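You operate a simulated robot arm through the tools that you are given. There is no shell and no other tool. Be economical: measure what you need, move in short steps, check, and stop when the job is done.

The job below is to be done with a simulated robot arm. You get a single attempt, and the scene is never put back.

Task
Turn the table and feed the tote onto the spur on its card.
Fine: put the spur lever back to shut.

The check looks at the end state, three seconds after you hand in, the way a careful person would. Anything else that was tipped, shoved, dropped, spilled or broken makes it a failure.

Robot
A 7-joint arm with a two-finger parallel gripper, fixed in place. Base frame: the origin is at the foot of the arm, x ahead of it, y to its left, z up. Readings come in m, rad, newtons and seconds.
Its first joint turns from -2.304 to 2.304 rad. Payload 3.91 kg.
The TCP is the grasp point between the finger pads, 0.03 m short of the fingertips. In the tool frame z runs along the fingers and y along their closing line. The gripper opens to 0.11 m. The fingers are 0.02 m wide and 0.01 m thick; the gripper's body (0.048 by 0.112 m) begins 0.055 m behind the TCP.
Orientation is told as [roll, pitch, yaw] about the base's x, y, z axes, in that order, counted from this pose: with the fingers straight down and closing along the base's y, the tool's x points along the base's -x, its y along +y and its z along -z.

Tools
- The arm moves only by the tool move_arm. Its argument "targets" is a list that holds one entry, the list of rows, each a list of 7 numbers: the turn, a rotation vector about the tool's x, y, z in units of 4 degrees (1.0 is 4 degrees), then the shift along the tool's x, y, z in units of 25 mm (1.0 is 25 mm), then the opening, from 0 (shut) to 1 (fully open). In form: [[[rx, ry, rz, x, y, z, hand], ...]]. A call has 1 to 20 rows; each row shifts and turns the commanded pose from where the row before left it, along the tool's axes as they then stand. A call with a number of a shift or a turn outside -1 to 1 is refused whole. Each row takes 0.2 s and may step no farther than 0.05 m and 0.15 rad from the row before; otherwise, or with a gripper value out of range, the whole call is refused. A pose out of reach is approached as far as the arm can. The call stops where the force on the tool passes 90 N (or 10 N more than at its start, if that is more) or the arm is blocked; 0.2 s more then pass. The fingers move at their own pace (about 0.108 m/s each) and stop on an object; they squeeze with about 36 N. The grip force told is the motor's: it shows also when the fingers shut on nothing. Time passes only in rows, and 0.2 s behind the last, so rows that do not move let the fingers close. The reply holds the time, the measured pose of the TCP, the force on the tool along the base axes, the opening and the grip force, in the units named above and with some noise, with the torque about the TCP (base axes, N m) and any sound that the robot's microphone picked up.
- Cameras (640 x 400 px; columns grow to the right, rows downward): "scene" is fixed at [0.0416, 0.5096, 1.4467]; the picture's right is [-0.38, -0.93, 0.00], its down [-0.43, 0.18, -0.88] and it looks along [0.82, -0.33, -0.47] (base axes); focal length 342 px, centre (320, 200). "wrist" rides on the gripper at [0.072, 0.017, -0.103] in the tool frame; the picture's right is [-0.23, 0.97, 0.00], its down [-0.76, -0.18, -0.62] and it looks along [-0.61, -0.14, 0.78] (tool axes); focal length 222 px, centre (320, 200). There is no depth. A picture from a camera that has moved, and an enlarged one, comes with that camera's place and axes in the base frame and with its lens. The place of the scene camera against the robot may be out by one fixed shift of up to 0.025 m in any direction.
- snapshot(camera): a new picture of that camera. The clock stands still meanwhile.
- close_up(camera, box): a new picture of the part [left, top, right, bottom] of that camera's present view, enlarged. The clock stands still meanwhile.
- hand_in(): hands the job in; it is judged then, once.

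Work in short steps. Places have to be worked out from the pictures, the camera data and where the tool is seen: move nearer, look again, correct. Check each grasp and each placing, and mend what went wrong. You have 120 turns and 84 pictures in all, those below and enlarged ones among them. Open the gripper and draw the arm clear of the work before you hand the job in, unless the task says otherwise; then end with one line.

The tools are called after ">>>" as a command line: name --argument value ..., lists and objects as JSON in quotes. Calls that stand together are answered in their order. move_arm: Moves the arm, as the interface text tells. Its arguments: {"type":"object","properties":{"targets":{"type":"array"}},"required":["targets"]} The other tools are called the same way: snapshot (camera) takes a picture; close_up (camera, box) takes an enlarged picture of a part of a camera's view; hand_in () hands the job in.

At the start:

```text
clock: 0.0
position: [0.6253, 0.1194, 1.1427]
ee_rot: [-0.001, 0.0, 0.001]
contact_force: [-0.3, -0.4, 0.8]
torque: [0.02, 0.02, -0.02]
finger_gap: 0.1097
grip_force: 0.1
```

scene: 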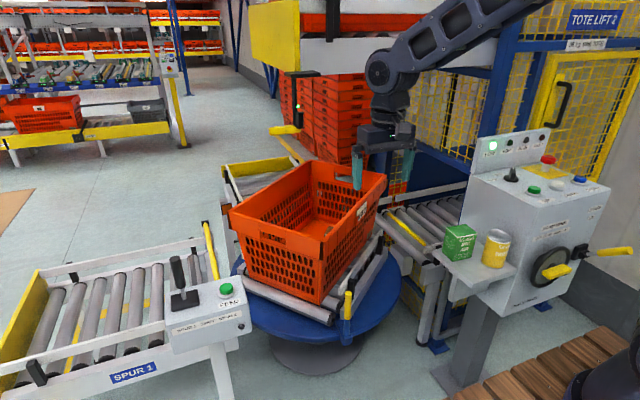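
wrist: 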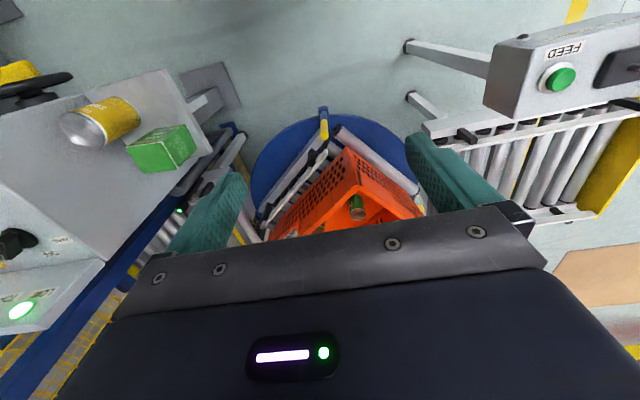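

The scene shows a turntable with a tote, spur 1 on the left, and a console on the right. I'll enlarge the key parts to read the labels and the card.

>>> close_up --camera "scene" --box '[440, 110, 640, 320]'

>>> close_up --camera "scene" --box '[210, 110, 430, 350]'

>>> close_up --camera "scene" --box '[0, 220, 260, 400]'

```text
1.90 times, centred on (540, 215) of scene
camera zoom: at [0.0416, 0.5096, 1.4467], right [-0.38, -0.93, 0.0], down [-0.43, 0.18, -0.88], along [0.82, -0.33, -0.47], focal length 652 px, centre (-99, 171)
```

zoom: 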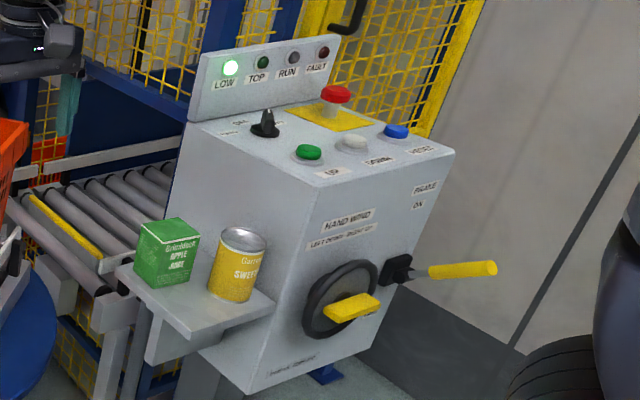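

```text
1.67 times, centred on (320, 230) of scene
camera zoom: at [0.0416, 0.5096, 1.4467], right [-0.38, -0.93, 0.0], down [-0.43, 0.18, -0.88], along [0.82, -0.33, -0.47], focal length 570 px, centre (320, 150)
```

zoom: 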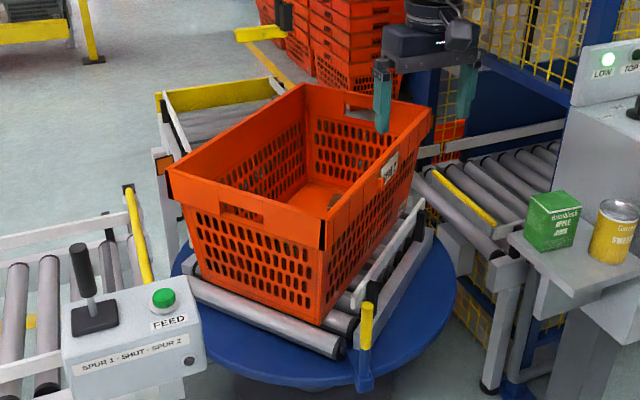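

```text
2.22 times, centred on (130, 310) of scene
camera zoom: at [0.0416, 0.5096, 1.4467], right [-0.38, -0.93, 0.0], down [-0.43, 0.18, -0.88], along [0.82, -0.33, -0.47], focal length 760 px, centre (742, -44)
```

zoom: 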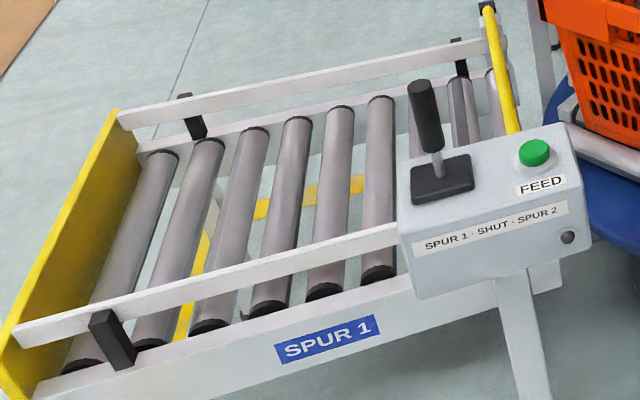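

The tote carries a card on its right side; I'll read it closely, and look at spur 2 and the gates.

>>> close_up --camera "scene" --box '[335, 180, 395, 230]'

>>> close_up --camera "scene" --box '[215, 110, 315, 190]'

>>> close_up --camera "wrist" --box '[230, 100, 450, 240]'

```text
8.00 times, centred on (365, 205) of scene
camera zoom: at [0.0416, 0.5096, 1.4467], right [-0.38, -0.93, 0.0], down [-0.43, 0.18, -0.88], along [0.82, -0.33, -0.47], focal length 2736 px, centre (-40, 160)
```

zoom: 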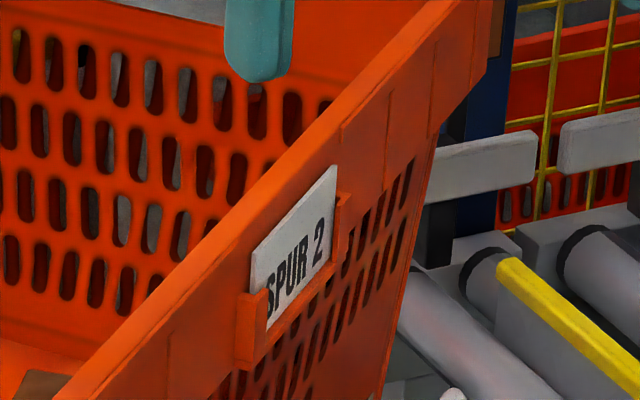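

```text
5.00 times, centred on (265, 150) of scene
camera zoom: at [0.0416, 0.5096, 1.4467], right [-0.38, -0.93, 0.0], down [-0.43, 0.18, -0.88], along [0.82, -0.33, -0.47], focal length 1710 px, centre (595, 450)
```

zoom: 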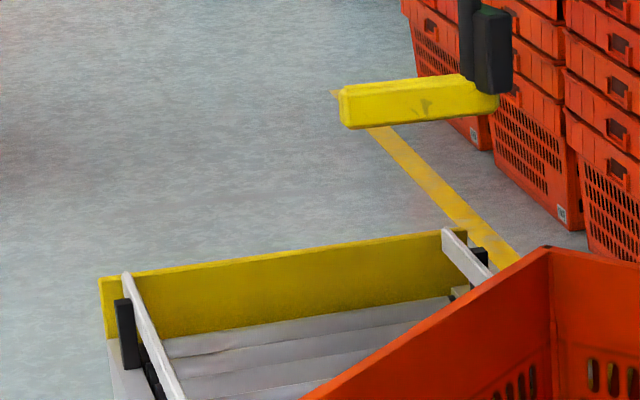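

```text
2.86 times, centred on (340, 170) of wrist
camera zoom: at [0.5537, 0.1365, 1.2464], right [0.23, 0.97, 0.0], down [0.76, -0.18, 0.62], along [0.61, -0.14, -0.78], focal length 635 px, centre (263, 286)
```

zoom: 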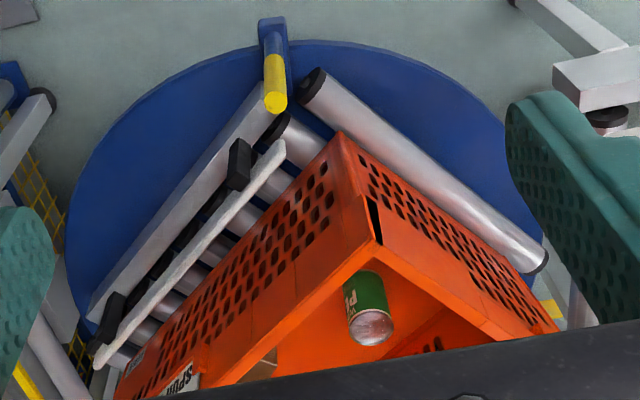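

Card says SPUR 2, which seems to be the conveyor straight ahead (+x) behind the tote; the table is now at an intermediate angle. I'll tilt the wrist forward up high to view the table and the spur 2 mouth.

>>> move_arm --targets '[[[0, -1, 0, 0.6, 0, -0.3, 1], [0, -1, 0, 0.6, 0, -0.3, 1], [0, -1, 0, 0.6, 0, -0.3, 1], [0, -1, 0, 0.6, 0, -0.3, 1], [0, -1, 0, 0.6, 0, -0.3, 1], [0, -1, 0, 0.6, 0, -0.3, 1], [0, -1, 0, 0.6, 0, -0.3, 1], [0, -1, 0, 0.6, 0, -0.3, 1]]]'

>>> snapshot --camera "wrist"

>>> snapshot --camera "scene"

```text
clock: 1.8
position: [0.4968, 0.1184, 1.1701]
ee_rot: [-0.001, -0.558, -0.001]
contact_force: [-0.2, 0.7, 1.5]
torque: [0.02, 0.01, 0.0]
finger_gap: 0.1101
grip_force: 0.0
```

```text
75 pictures are left
camera wrist: at [0.3807, 0.1364, 1.2202], right [0.19, 0.97, 0.12], down [0.32, -0.18, 0.93], along [0.93, -0.14, -0.34], focal length 222 px, centre (320, 200)
```

wrist: 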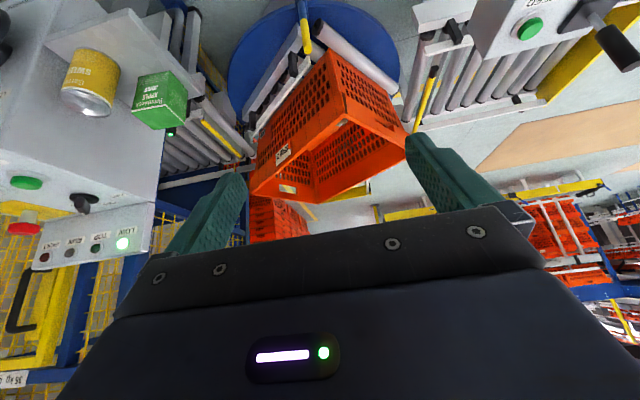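

```text
74 pictures are left
```

scene: 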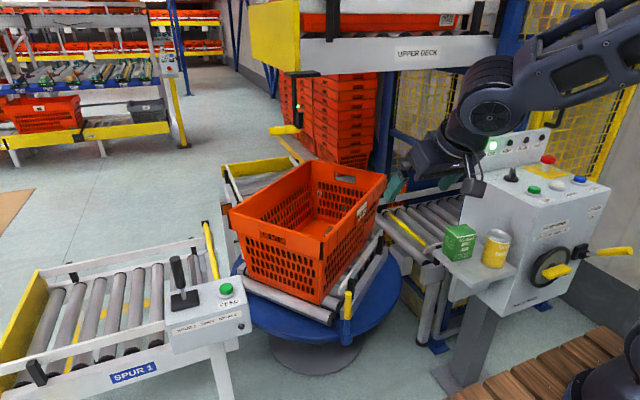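

The wrist view is upside-down but shows the table. I'll enlarge the table area and spur 2's mouth.

>>> close_up --camera "wrist" --box '[150, 0, 450, 210]'

>>> close_up --camera "scene" --box '[210, 140, 470, 350]'

```text
1.90 times, centred on (300, 105) of wrist
camera zoom: at [0.3807, 0.1364, 1.2202], right [0.19, 0.97, 0.12], down [0.32, -0.18, 0.93], along [0.93, -0.14, -0.34], focal length 423 px, centre (358, 381)
```

zoom: 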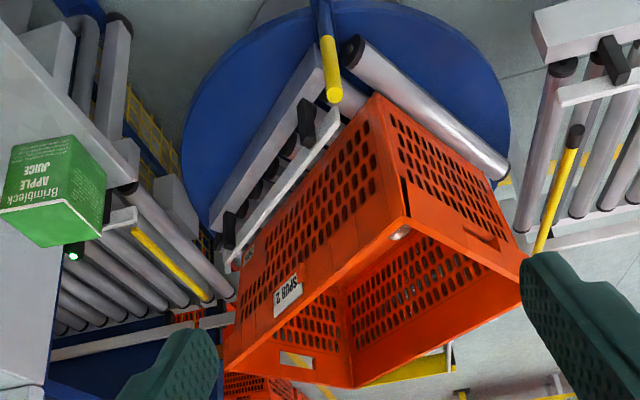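

```text
1.90 times, centred on (340, 245) of scene
camera zoom: at [0.0416, 0.5096, 1.4467], right [-0.38, -0.93, 0.0], down [-0.43, 0.18, -0.88], along [0.82, -0.33, -0.47], focal length 652 px, centre (282, 114)
```

zoom: 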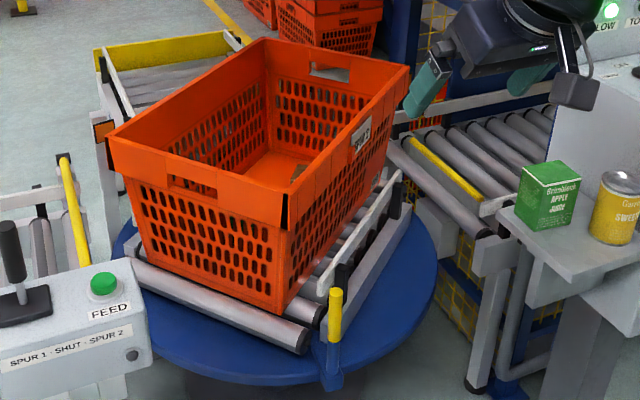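

Handle (yellow post) top triangulates to about (0.80, 0.095, 0.64), the tote's long axis is about -51° and spur 2 runs along +x, so the table must turn about +51° (handle moves toward -y then +x). I go back to vertical and hover over the handle.

>>> move_arm --targets '[[[0, 1, 0, 0, 0, 0, 0.6], [0, 1, 0, 0, 0, 0, 0.6], [0, 1, 0, 0, 0, 0, 0.6], [0, 1, 0, 0, 0, 0, 0.6], [0, 1, 0, 0, 0, 0, 0.6], [0, 1, 0, 0, 0, 0, 0.6], [0, 1, 0, 0, 0, 0, 0.6], [0, 1, 0, 0, 0, 0, 0.6], [0, 0, 0, -1, -0.07, 0.8, 0.6], [0, 0, 0, -1, -0.07, 0.8, 0.6], [0, 0, 0, -1, -0.07, 0.8, 0.6], [0, 0, 0, -1, -0.07, 0.8, 0.6], [0, 0, 0, -1, -0.07, 0.8, 0.6], [0, 0, 0, -1, -0.07, 0.8, 0.6], [0, 0, 0, -1, -0.07, 0.8, 0.6], [0, 0, 0, -1, -0.07, 0.8, 0.6], [0, 0, 0, -1, -0.07, 0.8, 0.6], [0, 0, 0, -1, -0.07, 0.8, 0.6], [0, 0, 0, -1, -0.07, 0.8, 0.6]]]'

>>> snapshot --camera "wrist"

>>> snapshot --camera "scene"

```text
clock: 5.8
position: [0.7713, 0.0981, 0.9521]
ee_rot: [0.0, -0.001, 0.001]
contact_force: [0.6, 1.1, 0.0]
torque: [-0.01, -0.01, 0.01]
finger_gap: 0.0657
grip_force: 0.0
```

```text
71 pictures are left
camera wrist: at [0.6985, 0.1156, 1.0554], right [0.23, 0.97, 0.0], down [0.76, -0.18, 0.62], along [0.61, -0.14, -0.78], focal length 222 px, centre (320, 200)
```

wrist: 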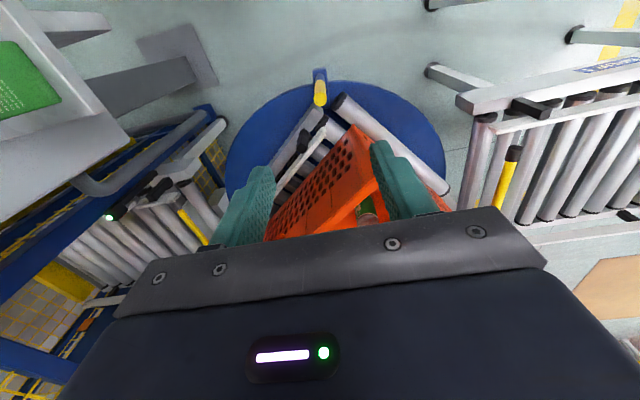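

```text
70 pictures are left
```

scene: 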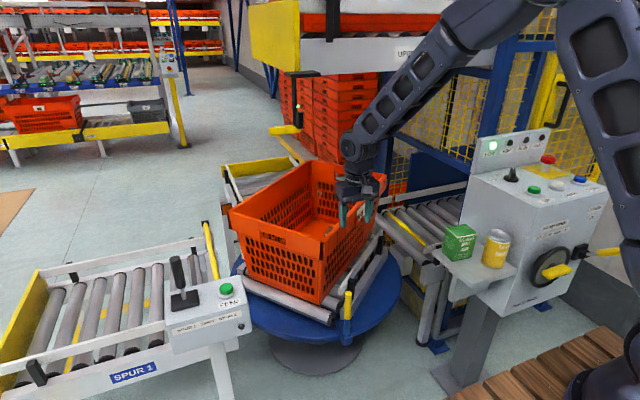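

Handle top refined to about (0.806, 0.092, 0.63). I move above it to z≈0.72 and look again.

>>> move_arm --targets '[[[0, 0, 0, -0.35, -0.06, 1, 0.6], [0, 0, 0, -0.35, -0.06, 1, 0.6], [0, 0, 0, -0.35, -0.06, 1, 0.6], [0, 0, 0, -0.3, -0.06, 1, 0.6], [0, 0, 0, 0, 0, 1, 0.6], [0, 0, 0, 0, 0, 1, 0.6], [0, 0, 0, 0, 0, 1, 0.6], [0, 0, 0, 0, 0, 1, 0.6], [0, 0, 0, 0, 0, 0.8, 0.6], [0, 0, 0, 0, 0, 0, 0.6]]]'

>>> close_up --camera "wrist" --box '[200, 40, 440, 220]'

>>> close_up --camera "scene" --box '[280, 200, 410, 350]'

```text
clock: 8.0
position: [0.8069, 0.0939, 0.7302]
ee_rot: [0.001, 0.0, -0.001]
contact_force: [0.2, 0.0, 1.1]
torque: [-0.01, -0.03, 0.01]
finger_gap: 0.0659
grip_force: 0.1
```

```text
2.22 times, centred on (320, 130) of wrist
camera zoom: at [0.7346, 0.1104, 0.8336], right [0.23, 0.97, 0.0], down [0.76, -0.18, 0.62], along [0.61, -0.14, -0.78], focal length 494 px, centre (320, 356)
```

zoom: 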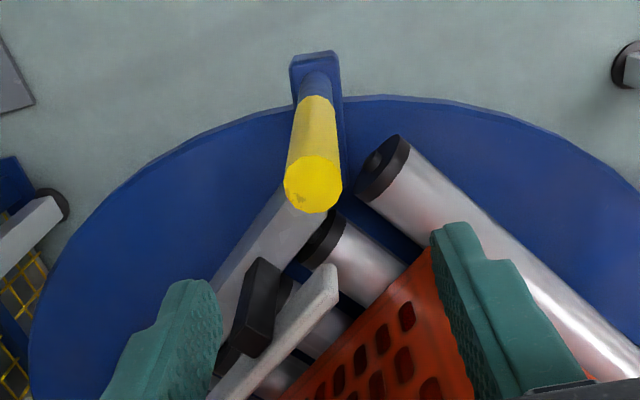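

```text
2.67 times, centred on (345, 275) of scene
camera zoom: at [0.0416, 0.5096, 1.4467], right [-0.38, -0.93, 0.0], down [-0.43, 0.18, -0.88], along [0.82, -0.33, -0.47], focal length 912 px, centre (253, 0)
```

zoom: 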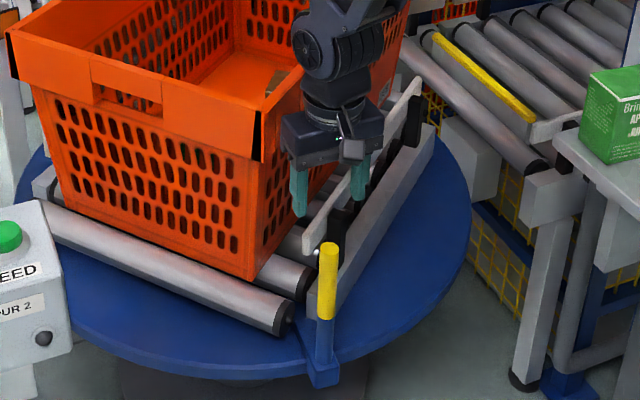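

The post is right below the TCP (about 0.805, 0.092, top 0.632), rail end is 4 cm ahead. I descend to z≈0.595 and close on it.

>>> move_arm --targets '[[[0, 0, 0, 0.05, -0.05, 1, 0.6], [0, 0, 0, 0, 0, 1, 0.6], [0, 0, 0, 0, 0, 1, 0.6], [0, 0, 0, 0, 0, 1, 0.6], [0, 0, 0, 0, 0, 1, 0.6], [0, 0, 0, 0, 0, 0.4, 0.6], [0, 0, 0, 0, 0, 0, 0.4], [0, 0, 0, 0, 0, 0, 0], [0, 0, 0, 0, 0, 0, 0]]]'

>>> close_up --camera "scene" --box '[280, 200, 410, 350]'

```text
clock: 10.0
position: [0.8043, 0.0903, 0.5959]
ee_rot: [-0.001, -0.001, 0.0]
contact_force: [1.1, 1.3, -1.1]
torque: [-0.06, -0.37, 0.11]
finger_gap: 0.0239
grip_force: 44.8
```

```text
2.67 times, centred on (345, 275) of scene
camera zoom: at [0.0416, 0.5096, 1.4467], right [-0.38, -0.93, 0.0], down [-0.43, 0.18, -0.88], along [0.82, -0.33, -0.47], focal length 912 px, centre (253, 0)
```

zoom: 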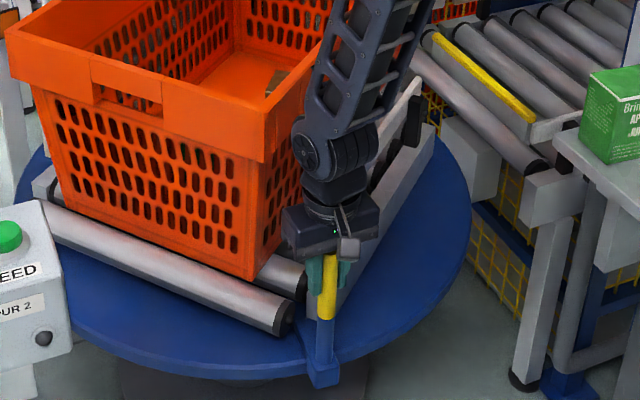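

Gripped the post (gap 24 mm). I try a small turn: a few degrees along the arc toward -y, turning the tool with it.

>>> move_arm --targets '[[[0, 0, -0.5, 0, -0.5, 0, 0], [0, 0, -0.5, 0, -0.5, 0, 0], [0, 0, -0.5, 0, -0.5, 0, 0], [0, 0, -0.5, 0, -0.5, 0, 0]]]'

>>> close_up --camera "scene" --box '[210, 140, 470, 350]'

```text
clock: 11.0
position: [0.8033, 0.04, 0.5947]
ee_rot: [-0.002, 0.005, 0.139]
contact_force: [-38.6, -1.7, 2.4]
torque: [1.66, 0.19, 0.01]
finger_gap: 0.0241
grip_force: 45.2
```

```text
1.90 times, centred on (340, 245) of scene
camera zoom: at [0.0416, 0.5096, 1.4467], right [-0.38, -0.93, 0.0], down [-0.43, 0.18, -0.88], along [0.82, -0.33, -0.47], focal length 652 px, centre (282, 114)
```

zoom: 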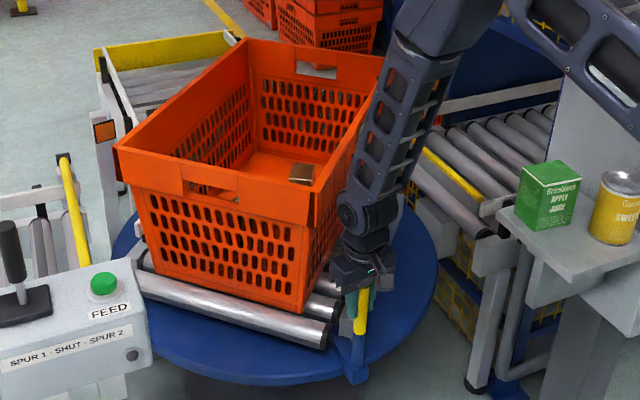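

The table turns freely; the -39 N in x shows my arc was slightly off, so the pivot is near (1.17, 0.06). I continue about 20° with the corrected arc.

>>> move_arm --targets '[[[0, 0, -1, 0.18, -1, 0, 0], [0, 0, -1, 0.05, -1, 0, 0], [0, 0, -1, 0.05, -1, 0, 0], [0, 0, -1, 0.05, -1, 0, 0], [0, 0, 0, 0, 0, 0, 0]]]'

>>> snapshot --camera "scene"

```text
clock: 12.2
position: [0.8227, -0.0557, 0.5949]
ee_rot: [0.0, 0.001, 0.418]
contact_force: [-35.6, -8.1, 8.6]
torque: [0.45, 0.43, -0.02]
finger_gap: 0.0237
grip_force: 44.8
```

```text
65 pictures are left
```

scene: 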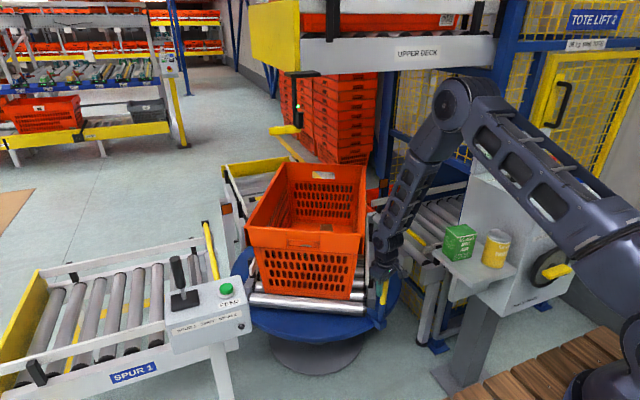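

Circle fit through the three handle points gives pivot ≈ (1.14, 0.058), r ≈ 0.34; turned ~25° so far. Continue about 16° more and check alignment.

>>> move_arm --targets '[[[0, 0, -1, 0.25, -0.9, 0, 0], [0, 0, -1, 0.04, -0.94, 0, 0], [0, 0, -1, 0.04, -0.94, 0, 0], [0, 0, -1, 0.04, -0.94, 0, 0], [0, 0, 0, 0, 0, 0, 0]]]'

>>> close_up --camera "scene" --box '[190, 120, 510, 340]'

```text
clock: 13.4
position: [0.861, -0.1383, 0.5968]
ee_rot: [0.002, -0.003, 0.699]
contact_force: [-12.7, -9.0, -6.3]
torque: [1.42, 0.99, -0.01]
finger_gap: 0.0232
grip_force: 44.7
```

```text
1.82 times, centred on (350, 230) of scene
camera zoom: at [0.0416, 0.5096, 1.4467], right [-0.38, -0.93, 0.0], down [-0.43, 0.18, -0.88], along [0.82, -0.33, -0.47], focal length 622 px, centre (266, 146)
```

zoom: 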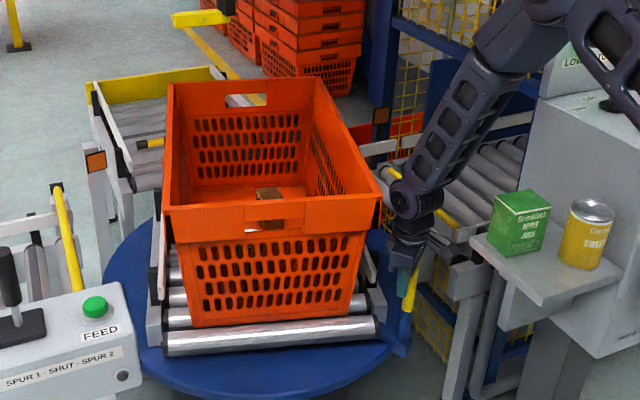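

Tote axis measured about -14° now; about 14° to go. I go 8° more and check clearance between arm and tote.

>>> move_arm --targets '[[[0, 0, -1, 0.16, -1, 0, 0], [0, 0, -1, 0.09, -1, 0, 0], [0, 0, 0, 0, 0, 0, 0]]]'

>>> close_up --camera "scene" --box '[210, 120, 490, 340]'

>>> snapshot --camera "wrist"

```text
clock: 14.1
position: [0.8971, -0.1752, 0.6019]
ee_rot: [-0.01, -0.013, 0.84]
contact_force: [7.2, 5.1, -0.4]
torque: [-0.14, 0.2, 0.05]
finger_gap: 0.0
grip_force: 37.8
stopped in row 3: the force on the tool passed its limit at 95 N (the readings are from after the stop); the commanded pose is now the measured one
```

```text
1.82 times, centred on (350, 230) of scene
camera zoom: at [0.0416, 0.5096, 1.4467], right [-0.38, -0.93, 0.0], down [-0.43, 0.18, -0.88], along [0.82, -0.33, -0.47], focal length 622 px, centre (266, 146)
```

zoom: 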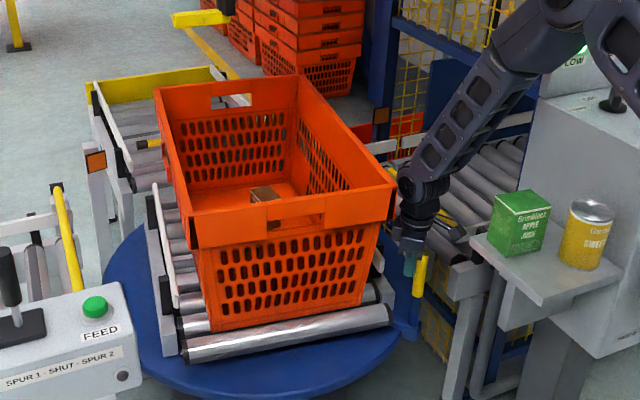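

```text
62 pictures are left
camera wrist: at [0.8347, -0.2176, 0.7045], right [-0.57, 0.82, -0.01], down [0.63, 0.45, 0.64], along [0.52, 0.36, -0.77], focal length 222 px, centre (320, 200)
```

wrist: 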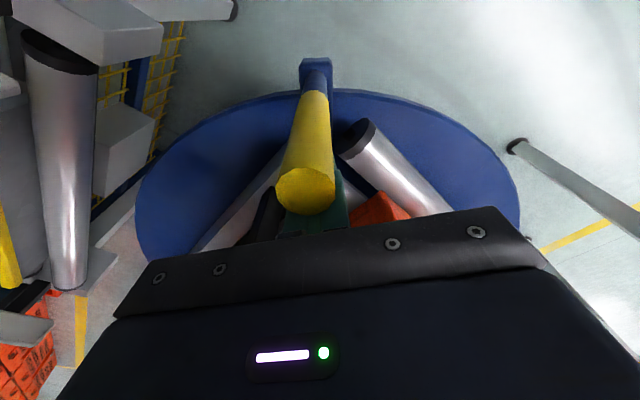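

The post slipped out of the grip because my arc cut inside the real one; the post is now at about (0.882, -0.191), 22 mm behind the TCP on the robot side, and the table is about 8° short. I reopen moderately and back off to straddle it again.

>>> move_arm --targets '[[[0, 0, 0, 0, 0, 0, 0.5], [0, 0, 0, 0, 0, 0, 0.5], [0, 0, 0, 0.44, 0, 0.1, 0.5], [0, 0, 0, 0.44, 0, 0.1, 0.5], [0, 0, 0, 0, 0, 0, 0.5]]]'

>>> close_up --camera "wrist" --box '[130, 20, 530, 270]'

```text
clock: 15.3
position: [0.8809, -0.193, 0.5955]
ee_rot: [-0.01, -0.014, 0.841]
contact_force: [-0.5, -0.3, 1.2]
torque: [0.0, 0.01, 0.01]
finger_gap: 0.0551
grip_force: 0.0
```

```text
1.60 times, centred on (330, 145) of wrist
camera zoom: at [0.8181, -0.2351, 0.6987], right [-0.57, 0.82, -0.01], down [0.63, 0.45, 0.63], along [0.52, 0.36, -0.77], focal length 355 px, centre (304, 288)
```

zoom: 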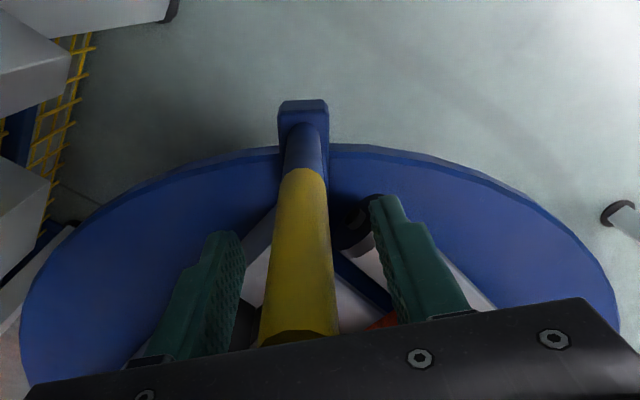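

The post is again centred between the fingers. I close and go about 4° more along the refitted arc (pivot ≈ (1.19, 0.04), r ≈ 0.39).

>>> move_arm --targets '[[[0, 0, 0, 0, 0, 0, 0], [0, 0, 0, 0, 0, 0, 0], [0, 0, 0, 0.1, -0.5, 0, 0], [0, 0, 0, 0.1, -0.5, 0, 0], [0, 0, 0, 0, 0, 0, 0]]]'

>>> close_up --camera "scene" --box '[210, 140, 430, 330]'

```text
clock: 16.5
position: [0.8963, -0.2134, 0.5955]
ee_rot: [-0.011, -0.014, 0.841]
contact_force: [6.2, -2.3, 14.8]
torque: [2.04, 2.08, -0.2]
finger_gap: 0.0244
grip_force: 45.1
```

```text
2.11 times, centred on (320, 235) of scene
camera zoom: at [0.0416, 0.5096, 1.4467], right [-0.38, -0.93, 0.0], down [-0.43, 0.18, -0.88], along [0.82, -0.33, -0.47], focal length 720 px, centre (320, 126)
```

zoom: 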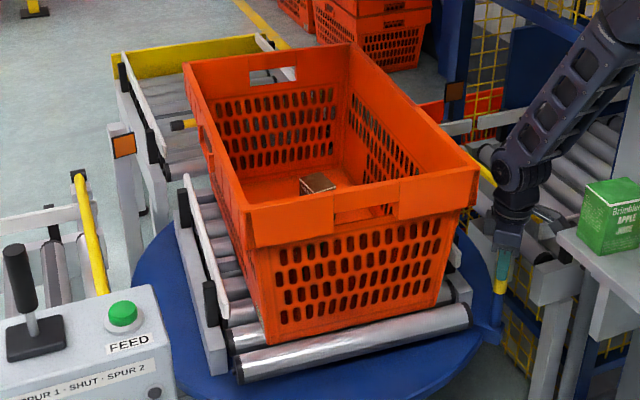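

Table rail still about 5° short of the spur 2 rail direction. Continue that much.

>>> move_arm --targets '[[[0, 0, 0, 0.04, -0.45, 0, 0], [0, 0, 0, 0.04, -0.45, 0, 0], [0, 0, 0, 0.04, -0.45, 0, 0], [0, 0, 0, 0, 0, 0, 0]]]'

>>> close_up --camera "scene" --box '[210, 140, 430, 330]'

```text
clock: 17.5
position: [0.9161, -0.2347, 0.5955]
ee_rot: [-0.002, -0.011, 0.841]
contact_force: [-48.4, 22.4, 16.0]
torque: [1.68, 1.14, 0.05]
finger_gap: 0.0242
grip_force: 44.7
```

```text
2.11 times, centred on (320, 235) of scene
camera zoom: at [0.0416, 0.5096, 1.4467], right [-0.38, -0.93, 0.0], down [-0.43, 0.18, -0.88], along [0.82, -0.33, -0.47], focal length 720 px, centre (320, 126)
```

zoom: 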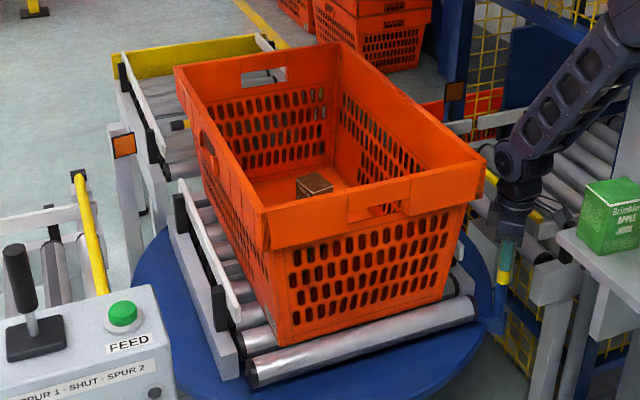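

Resistance of ~50 N along the turning direction and rails now parallel to spur 2 (-0.8°): the table is at its stop. I release the post and rise, then inspect alignment.

>>> move_arm --targets '[[[0, 0, 0, 0, 0, 0, 0.45], [0, 0, 0, 0, 0, 0, 0.45], [0, 0, 0, 0, 0, -1, 0.45], [0, 0, 0, 0, 0, -1, 0.45], [0, 0, 0, 0, 0, -1, 0.45], [0, 0, 0, 0.2, 0, -1, 0.45], [0, 0, 0, 0.5, 0, -1, 0.45], [0, 0, 0, 0.5, 0.5, -1, 0.45], [0, 0, 0, 0.5, 0.5, -1, 0.45], [0, 0, 0, 0.5, 0.5, -1, 0.45], [0, 0, 0, 0.5, 0.5, -1, 0.45], [0, 0, 0, 0.5, 0.5, -1, 0.45], [0, 0, 0, 0.5, 0.5, -1, 0.45], [0, 0, 0, 0.5, 0.5, -1, 0.45], [0, 0, 0, 0.5, 0.5, -1, 0.45], [0, 0, 0, 0, 0, -1, 0.45], [0, 0, 0, 0, 0, -1, 0.45]]]'

>>> snapshot --camera "wrist"

>>> snapshot --camera "scene"

```text
clock: 21.1
position: [0.7632, -0.2612, 0.9706]
ee_rot: [-0.01, -0.011, 0.839]
contact_force: [1.0, -1.1, 0.0]
torque: [-0.02, 0.01, -0.02]
finger_gap: 0.0494
grip_force: 0.1
```

```text
58 pictures are left
camera wrist: at [0.7008, -0.3027, 1.073], right [-0.57, 0.82, -0.01], down [0.63, 0.45, 0.63], along [0.52, 0.36, -0.77], focal length 222 px, centre (320, 200)
```

wrist: 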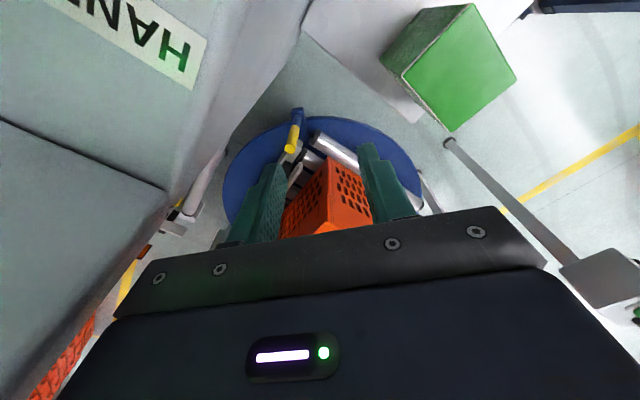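

```text
57 pictures are left
```

scene: 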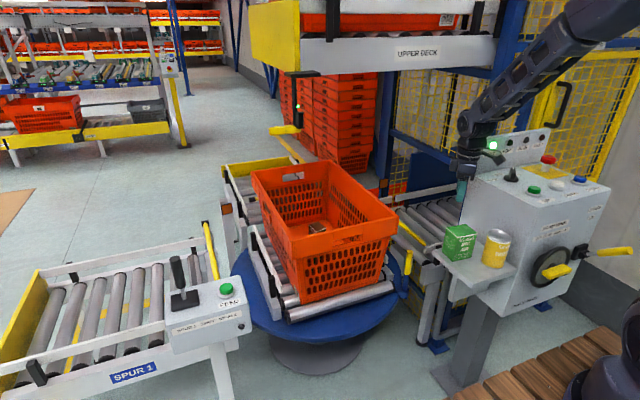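

I drifted toward the console (nothing touched); I rise and move back to the open area at +y, then straighten the yaw.

>>> move_arm --targets '[[[0, 0, 0, 0, 0, -1, 0.45], [0, 0, 0, 0, 0, -1, 0.45], [0, 0, 0, -0.64, 1, -0.5, 0.45], [0, 0, 0, -0.64, 1, -0.5, 0.45], [0, 0, 0, -0.64, 1, 0, 0.45], [0, 0, 0, -0.64, 1, 0, 0.45], [0, 0, 0, -0.64, 1, 0, 0.45], [0, 0, 0, -0.64, 1, 0, 0.45], [0, 0, 0, -0.64, 1, 0, 0.45], [0, 0, 0, -0.64, 1, 0, 0.45], [0, 0, 0, -0.64, 1, 0, 0.45], [0, 0, 0, -0.64, 1, 0, 0.45], [0, 0, 0, -0.64, 1, 0, 0.45], [0, 0, 0, -0.64, 1, 0, 0.45], [0, 0, 0, -0.64, 1, 0, 0.45]], []]'

```text
refused: targets must be a list of 1 entries
```

Same move with the correct format.

>>> move_arm --targets '[[[0, 0, 0, 0, 0, -1, 0.45], [0, 0, 0, 0, 0, -1, 0.45], [0, 0, 0, -0.64, 1, -0.5, 0.45], [0, 0, 0, -0.64, 1, -0.5, 0.45], [0, 0, 0, -0.64, 1, 0, 0.45], [0, 0, 0, -0.64, 1, 0, 0.45], [0, 0, 0, -0.64, 1, 0, 0.45], [0, 0, 0, -0.64, 1, 0, 0.45], [0, 0, 0, -0.64, 1, 0, 0.45], [0, 0, 0, -0.64, 1, 0, 0.45], [0, 0, 0, -0.64, 1, 0, 0.45], [0, 0, 0, -0.64, 1, 0, 0.45], [0, 0, 0, -0.64, 1, 0, 0.45], [0, 0, 0, -0.64, 1, 0, 0.45], [0, 0, 0, -0.64, 1, 0, 0.45]]]'

>>> move_arm --targets '[[[0, 0, 1, 0, 0, 0, 0], [0, 0, 1, 0, 0, 0, 0], [0, 0, 1, 0, 0, 0, 0], [0, 0, 1, 0, 0, 0, 0], [0, 0, 1, 0, 0, 0, 0], [0, 0, 1, 0, 0, 0, 0], [0, 0, 1, 0, 0, 0, 0], [0, 0, 1, 0, 0, 0, 0], [0, 0, 1, 0, 0, 0, 0], [0, 0, 1, 0, 0, 0, 0], [0, 0, 1, 0, 0, 0, 0], [0, 0, 1, 0, 0, 0, 0]]]'

>>> snapshot --camera "wrist"

>>> snapshot --camera "scene"

```text
clock: 24.3
position: [0.6584, 0.11, 1.0443]
ee_rot: [-0.008, -0.011, 0.841]
contact_force: [-0.1, 0.7, -0.2]
torque: [0.03, 0.04, 0.03]
finger_gap: 0.0496
grip_force: 0.0
```

```text
clock: 26.9
position: [0.6564, 0.1118, 1.0435]
ee_rot: [0.003, -0.017, 0.0]
contact_force: [-0.3, -0.2, -0.7]
torque: [0.04, 0.02, 0.0]
finger_gap: 0.0
grip_force: 35.7
```

```text
56 pictures are left
camera wrist: at [0.5831, 0.1289, 1.146], right [0.23, 0.97, 0.01], down [0.75, -0.18, 0.63], along [0.62, -0.14, -0.77], focal length 222 px, centre (320, 200)
```

wrist: 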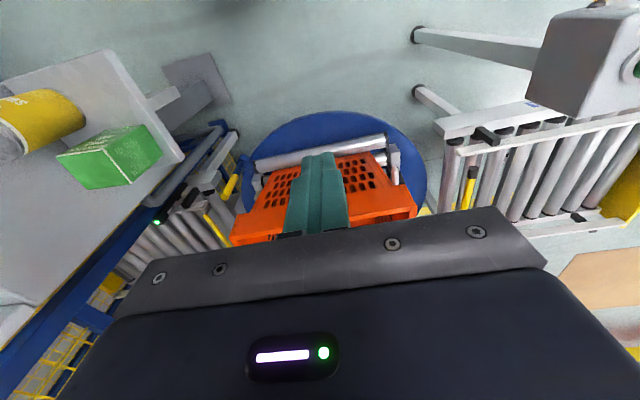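

```text
55 pictures are left
```

scene: 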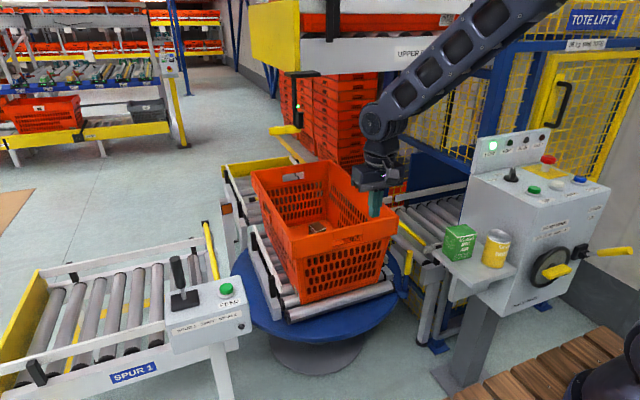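

I check the table's alignment with spur 2 more closely.

>>> close_up --camera "scene" --box '[205, 150, 305, 230]'

>>> close_up --camera "scene" --box '[210, 140, 430, 330]'

>>> close_up --camera "wrist" --box '[220, 90, 450, 230]'

```text
5.00 times, centred on (255, 190) of scene
camera zoom: at [0.0416, 0.5096, 1.4467], right [-0.38, -0.93, 0.0], down [-0.43, 0.18, -0.88], along [0.82, -0.33, -0.47], focal length 1710 px, centre (645, 250)
```

zoom: 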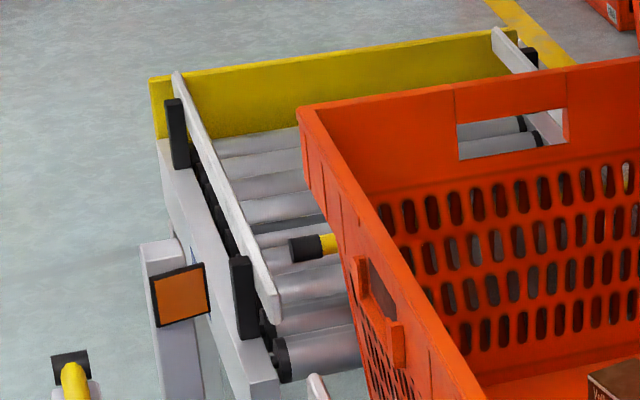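

```text
2.11 times, centred on (320, 235) of scene
camera zoom: at [0.0416, 0.5096, 1.4467], right [-0.38, -0.93, 0.0], down [-0.43, 0.18, -0.88], along [0.82, -0.33, -0.47], focal length 720 px, centre (320, 126)
```

zoom: 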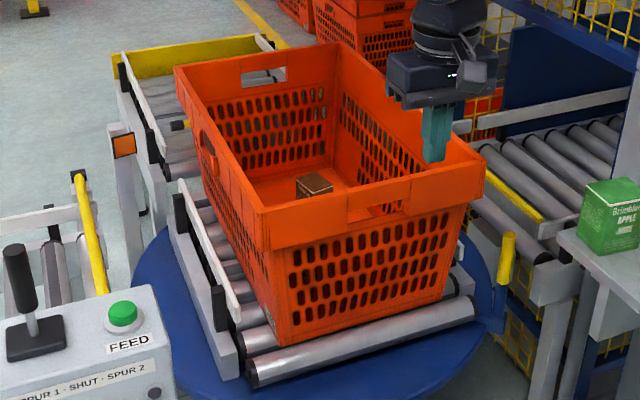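

```text
2.78 times, centred on (335, 160) of wrist
camera zoom: at [0.5831, 0.1289, 1.146], right [0.23, 0.97, 0.01], down [0.75, -0.18, 0.63], along [0.62, -0.14, -0.77], focal length 618 px, centre (278, 311)
```

zoom: 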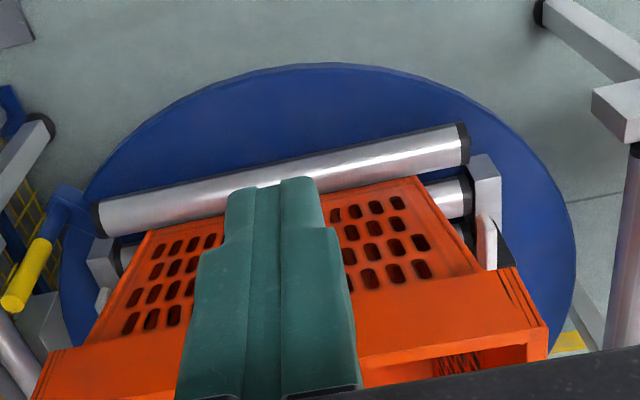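

The end roller measures about -0.5° from square, so the table is aligned with spur 2. Next is the spur lever, roughly at (0.71, 0.58, 0.945); I move over that control box with the hand open to look.

>>> move_arm --targets '[[[0, 0, 0, 0, 0.8, -1, 0.6], [0, 0, 0, 0, 1, -1, 0.6], [0, 0, 0, 0, 1, -0.5, 0.6], [0, 0, 0, 0, 1, -0.5, 0.6], [0, 0, 0, 0, 1, -0.5, 0.6], [0, 0, 0, 0, 1, -0.5, 0.6], [0, 0, 0, 0, 1, 0, 0.6], [0, 0, 0, 0, 1, 0, 0.6], [0, 0, 0, 0, 1, 0, 0.6], [0, 0, 0, 0, 1, 0, 0.6], [0, 0, 0, 0, 1, 0, 0.6], [0, 0, 0, 0, 1, 0, 0.6], [0, 0, 0, 0, 1, 0, 0.6], [0, 0, 0, 0, 1, 0, 0.6], [0, 0, 0, 0, 1, 0, 0.6], [0, 0, 0, 0, 1, 0, 0.6], [0, 0, 0, 0, 0, 0, 0.6]]]'

>>> snapshot --camera "wrist"

>>> close_up --camera "scene" --box '[140, 220, 270, 350]'

```text
clock: 30.5
position: [0.6535, 0.5055, 1.1451]
ee_rot: [0.004, -0.016, 0.002]
contact_force: [-0.5, 0.1, 0.5]
torque: [-0.01, 0.04, -0.01]
finger_gap: 0.0659
grip_force: 0.0
```

```text
51 pictures are left
camera wrist: at [0.58, 0.523, 1.2476], right [0.22, 0.97, 0.01], down [0.75, -0.18, 0.63], along [0.62, -0.14, -0.77], focal length 222 px, centre (320, 200)
```

wrist: 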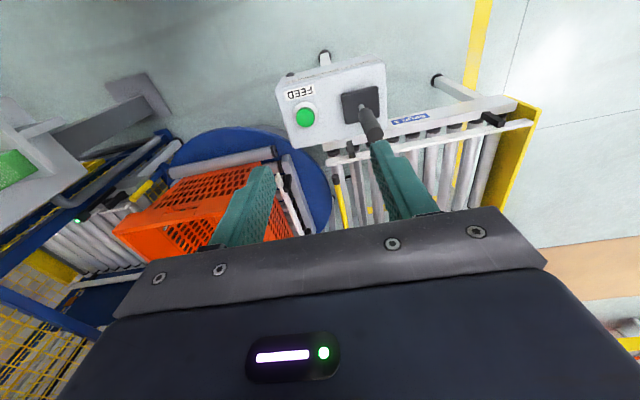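

```text
3.08 times, centred on (205, 285) of scene
camera zoom: at [0.0416, 0.5096, 1.4467], right [-0.38, -0.93, 0.0], down [-0.43, 0.18, -0.88], along [0.82, -0.33, -0.47], focal length 1052 px, centre (674, -62)
```

zoom: 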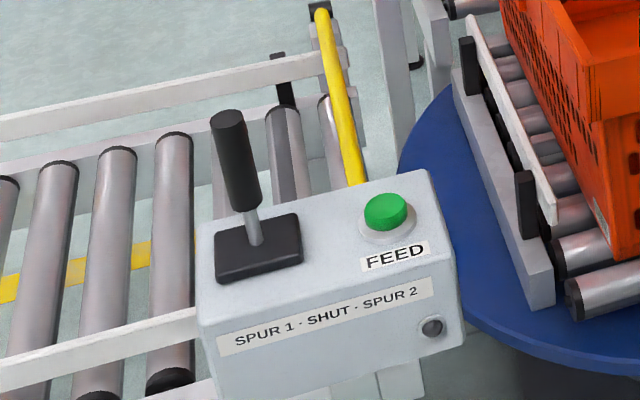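

Button ≈ (0.705, 0.472, 0.86); lever ≈ (0.70, 0.567) with knob from z≈0.92 to 1.00. I move over the lever, partly down, and look again.

>>> move_arm --targets '[[[0, 0.2, 0, -0.62, 0.8, 0.2, 0.6], [0, 0, 0, -0.62, 0.8, 0.5, 0.6], [0, 0, 0, -0.62, 0.8, 0.8, 0.6], [0, 0, 0, 0, 0, 1, 0.6], [0, 0, 0, 0, 0, 0, 0.6]]]'

>>> snapshot --camera "wrist"

>>> close_up --camera "scene" --box '[130, 200, 270, 330]'

```text
clock: 31.7
position: [0.7007, 0.5657, 1.0837]
ee_rot: [0.003, -0.001, 0.002]
contact_force: [-0.1, 0.4, 0.0]
torque: [-0.01, 0.01, 0.02]
finger_gap: 0.0657
grip_force: 0.1
```

```text
49 pictures are left
camera wrist: at [0.6278, 0.583, 1.188], right [0.22, 0.97, 0.0], down [0.76, -0.18, 0.62], along [0.61, -0.14, -0.78], focal length 222 px, centre (320, 200)
```

wrist: 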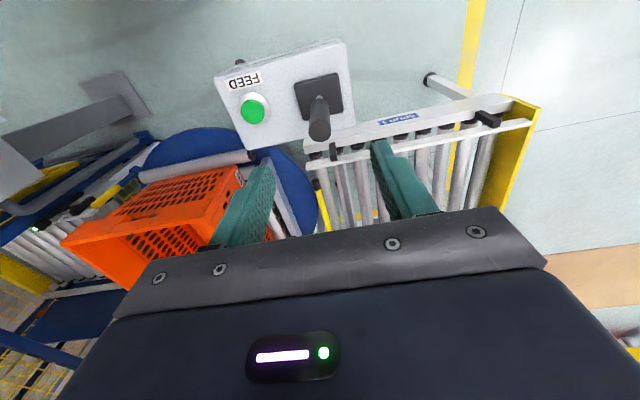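

```text
3.08 times, centred on (200, 265) of scene
camera zoom: at [0.0416, 0.5096, 1.4467], right [-0.38, -0.93, 0.0], down [-0.43, 0.18, -0.88], along [0.82, -0.33, -0.47], focal length 1052 px, centre (689, 0)
```

zoom: 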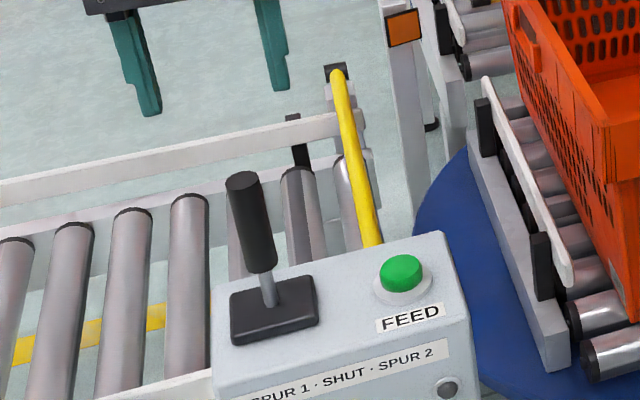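

Lever confirmed vertical at about (0.705, 0.565), top ≈ 0.99. I descend straddling the knob to z≈0.965 and close to record its shut position.

>>> move_arm --targets '[[[0, 0, 0, -0.18, 0, 1, 0.6], [0, 0, 0, 0, 0, 1, 0.6], [0, 0, 0, 0, 0, 1, 0.6], [0, 0, 0, 0, 0, 1, 0.6], [0, 0, 0, 0, 0, 0.7, 0.6], [0, 0, 0, 0, 0, 0, 0.45], [0, 0, 0, 0, 0, 0, 0.45]]]'

>>> close_up --camera "scene" --box '[130, 200, 270, 330]'

>>> snapshot --camera "wrist"

```text
clock: 33.3
position: [0.7067, 0.5683, 0.9671]
ee_rot: [0.004, -0.002, 0.001]
contact_force: [-0.4, 0.6, 0.7]
torque: [0.0, 0.01, 0.03]
finger_gap: 0.0498
grip_force: 0.1
```

```text
3.08 times, centred on (200, 265) of scene
camera zoom: at [0.0416, 0.5096, 1.4467], right [-0.38, -0.93, 0.0], down [-0.43, 0.18, -0.88], along [0.82, -0.33, -0.47], focal length 1052 px, centre (689, 0)
```

zoom: 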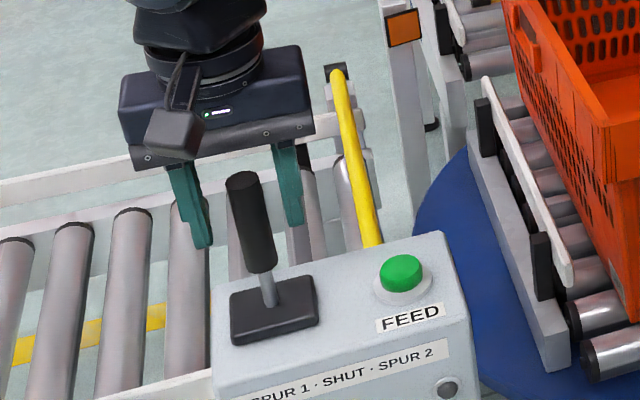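

```text
46 pictures are left
camera wrist: at [0.6352, 0.5842, 1.071], right [0.22, 0.97, 0.0], down [0.76, -0.18, 0.62], along [0.61, -0.14, -0.78], focal length 222 px, centre (320, 200)
```

wrist: 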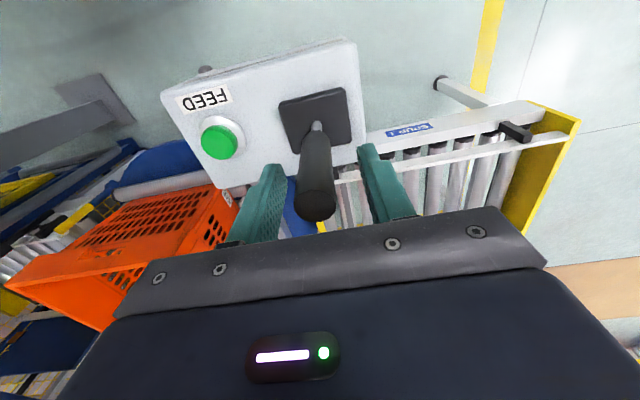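

Projection checks put the knob (top ≈ (0.71, 0.566, 0.98)) between the pads. I close to confirm and record the shut position.

>>> move_arm --targets '[[[0, 0, 0, 0, 0, 0, 0.2], [0, 0, 0, 0, 0, 0, 0], [0, 0, 0, 0, 0, 0, 0]]]'

>>> close_up --camera "scene" --box '[130, 200, 270, 330]'

```text
clock: 34.1
position: [0.7069, 0.5671, 0.9666]
ee_rot: [0.002, -0.003, 0.001]
contact_force: [-6.7, -19.5, 2.3]
torque: [-1.79, 0.22, 0.1]
finger_gap: 0.0217
grip_force: 45.5
```

```text
3.08 times, centred on (200, 265) of scene
camera zoom: at [0.0416, 0.5096, 1.4467], right [-0.38, -0.93, 0.0], down [-0.43, 0.18, -0.88], along [0.82, -0.33, -0.47], focal length 1052 px, centre (689, 0)
```

zoom: 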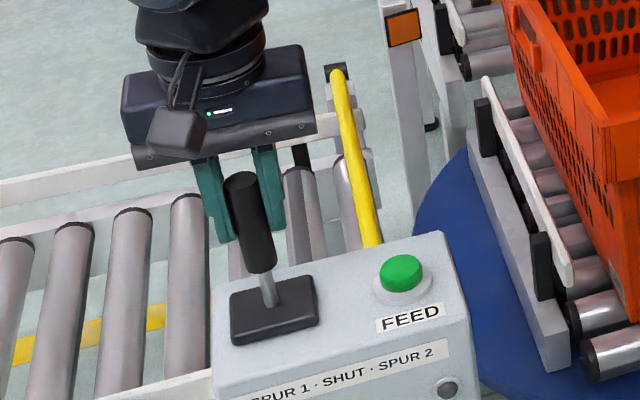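

Gripped at shut: TCP y = 0.567 (lever centre about 0.565). I tilt the lever toward SPUR 2 (-y) about its pivot by 16° and check.

>>> move_arm --targets '[[[-1, 0, 0, 0, -0.3, 0, 0], [-1, 0, 0, 0, -0.28, 0, 0], [-1, 0, 0, 0, -0.28, 0, 0], [-1, 0, 0, 0, -0.28, 0, 0], [0, 0, 0, 0, 0, 0, 0]]]'

>>> close_up --camera "scene" --box '[130, 200, 270, 330]'

```text
clock: 35.3
position: [0.7068, 0.5381, 0.963]
ee_rot: [0.285, -0.004, 0.001]
contact_force: [12.1, -17.5, 14.1]
torque: [-1.24, -0.13, 0.0]
finger_gap: 0.0216
grip_force: 44.6
```

```text
3.08 times, centred on (200, 265) of scene
camera zoom: at [0.0416, 0.5096, 1.4467], right [-0.38, -0.93, 0.0], down [-0.43, 0.18, -0.88], along [0.82, -0.33, -0.47], focal length 1052 px, centre (689, 0)
```

zoom: 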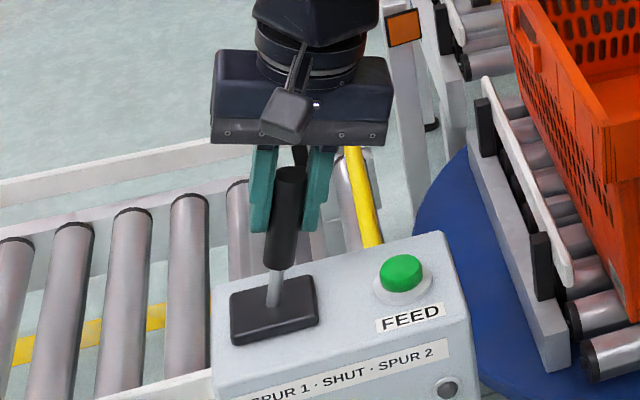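

Lever follows with low force. I continue tilting in small rows until it meets its stop or the gate moves.

>>> move_arm --targets '[[[-1, 0, 0, 0, -0.28, 0, 0], [-1, 0, 0, 0, -0.28, 0, 0], [0, 0, 0, 0, 0, 0, 0]]]'

>>> snapshot --camera "scene"

```text
clock: 36.1
position: [0.7081, 0.5253, 0.9574]
ee_rot: [0.423, -0.002, 0.002]
contact_force: [19.1, -13.9, 6.0]
torque: [-0.79, -0.39, -0.06]
finger_gap: 0.0217
grip_force: 45.3
```

```text
43 pictures are left
```

scene: 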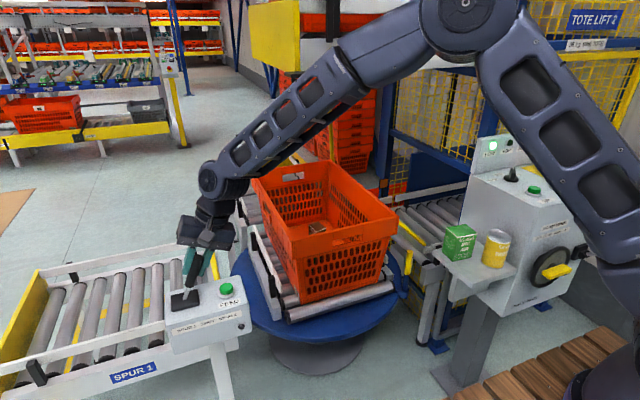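

Still no stop; continue 8° more and read the force.

>>> move_arm --targets '[[[-1, 0, 0, 0, -0.28, 0, 0], [-1, 0, 0, 0, -0.28, 0, 0], [0, 0, 0, 0, 0, 0, 0]]]'

>>> close_up --camera "scene" --box '[130, 180, 290, 330]'

```text
clock: 36.9
position: [0.7071, 0.5159, 0.9537]
ee_rot: [0.567, -0.004, 0.002]
contact_force: [31.2, 19.3, 19.1]
torque: [-1.87, 0.1, -0.13]
finger_gap: 0.0232
grip_force: 44.9
```

```text
2.67 times, centred on (210, 255) of scene
camera zoom: at [0.0416, 0.5096, 1.4467], right [-0.38, -0.93, 0.0], down [-0.43, 0.18, -0.88], along [0.82, -0.33, -0.47], focal length 912 px, centre (613, 53)
```

zoom: 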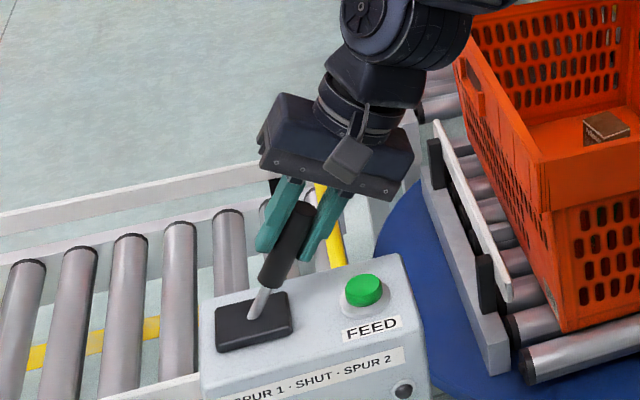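

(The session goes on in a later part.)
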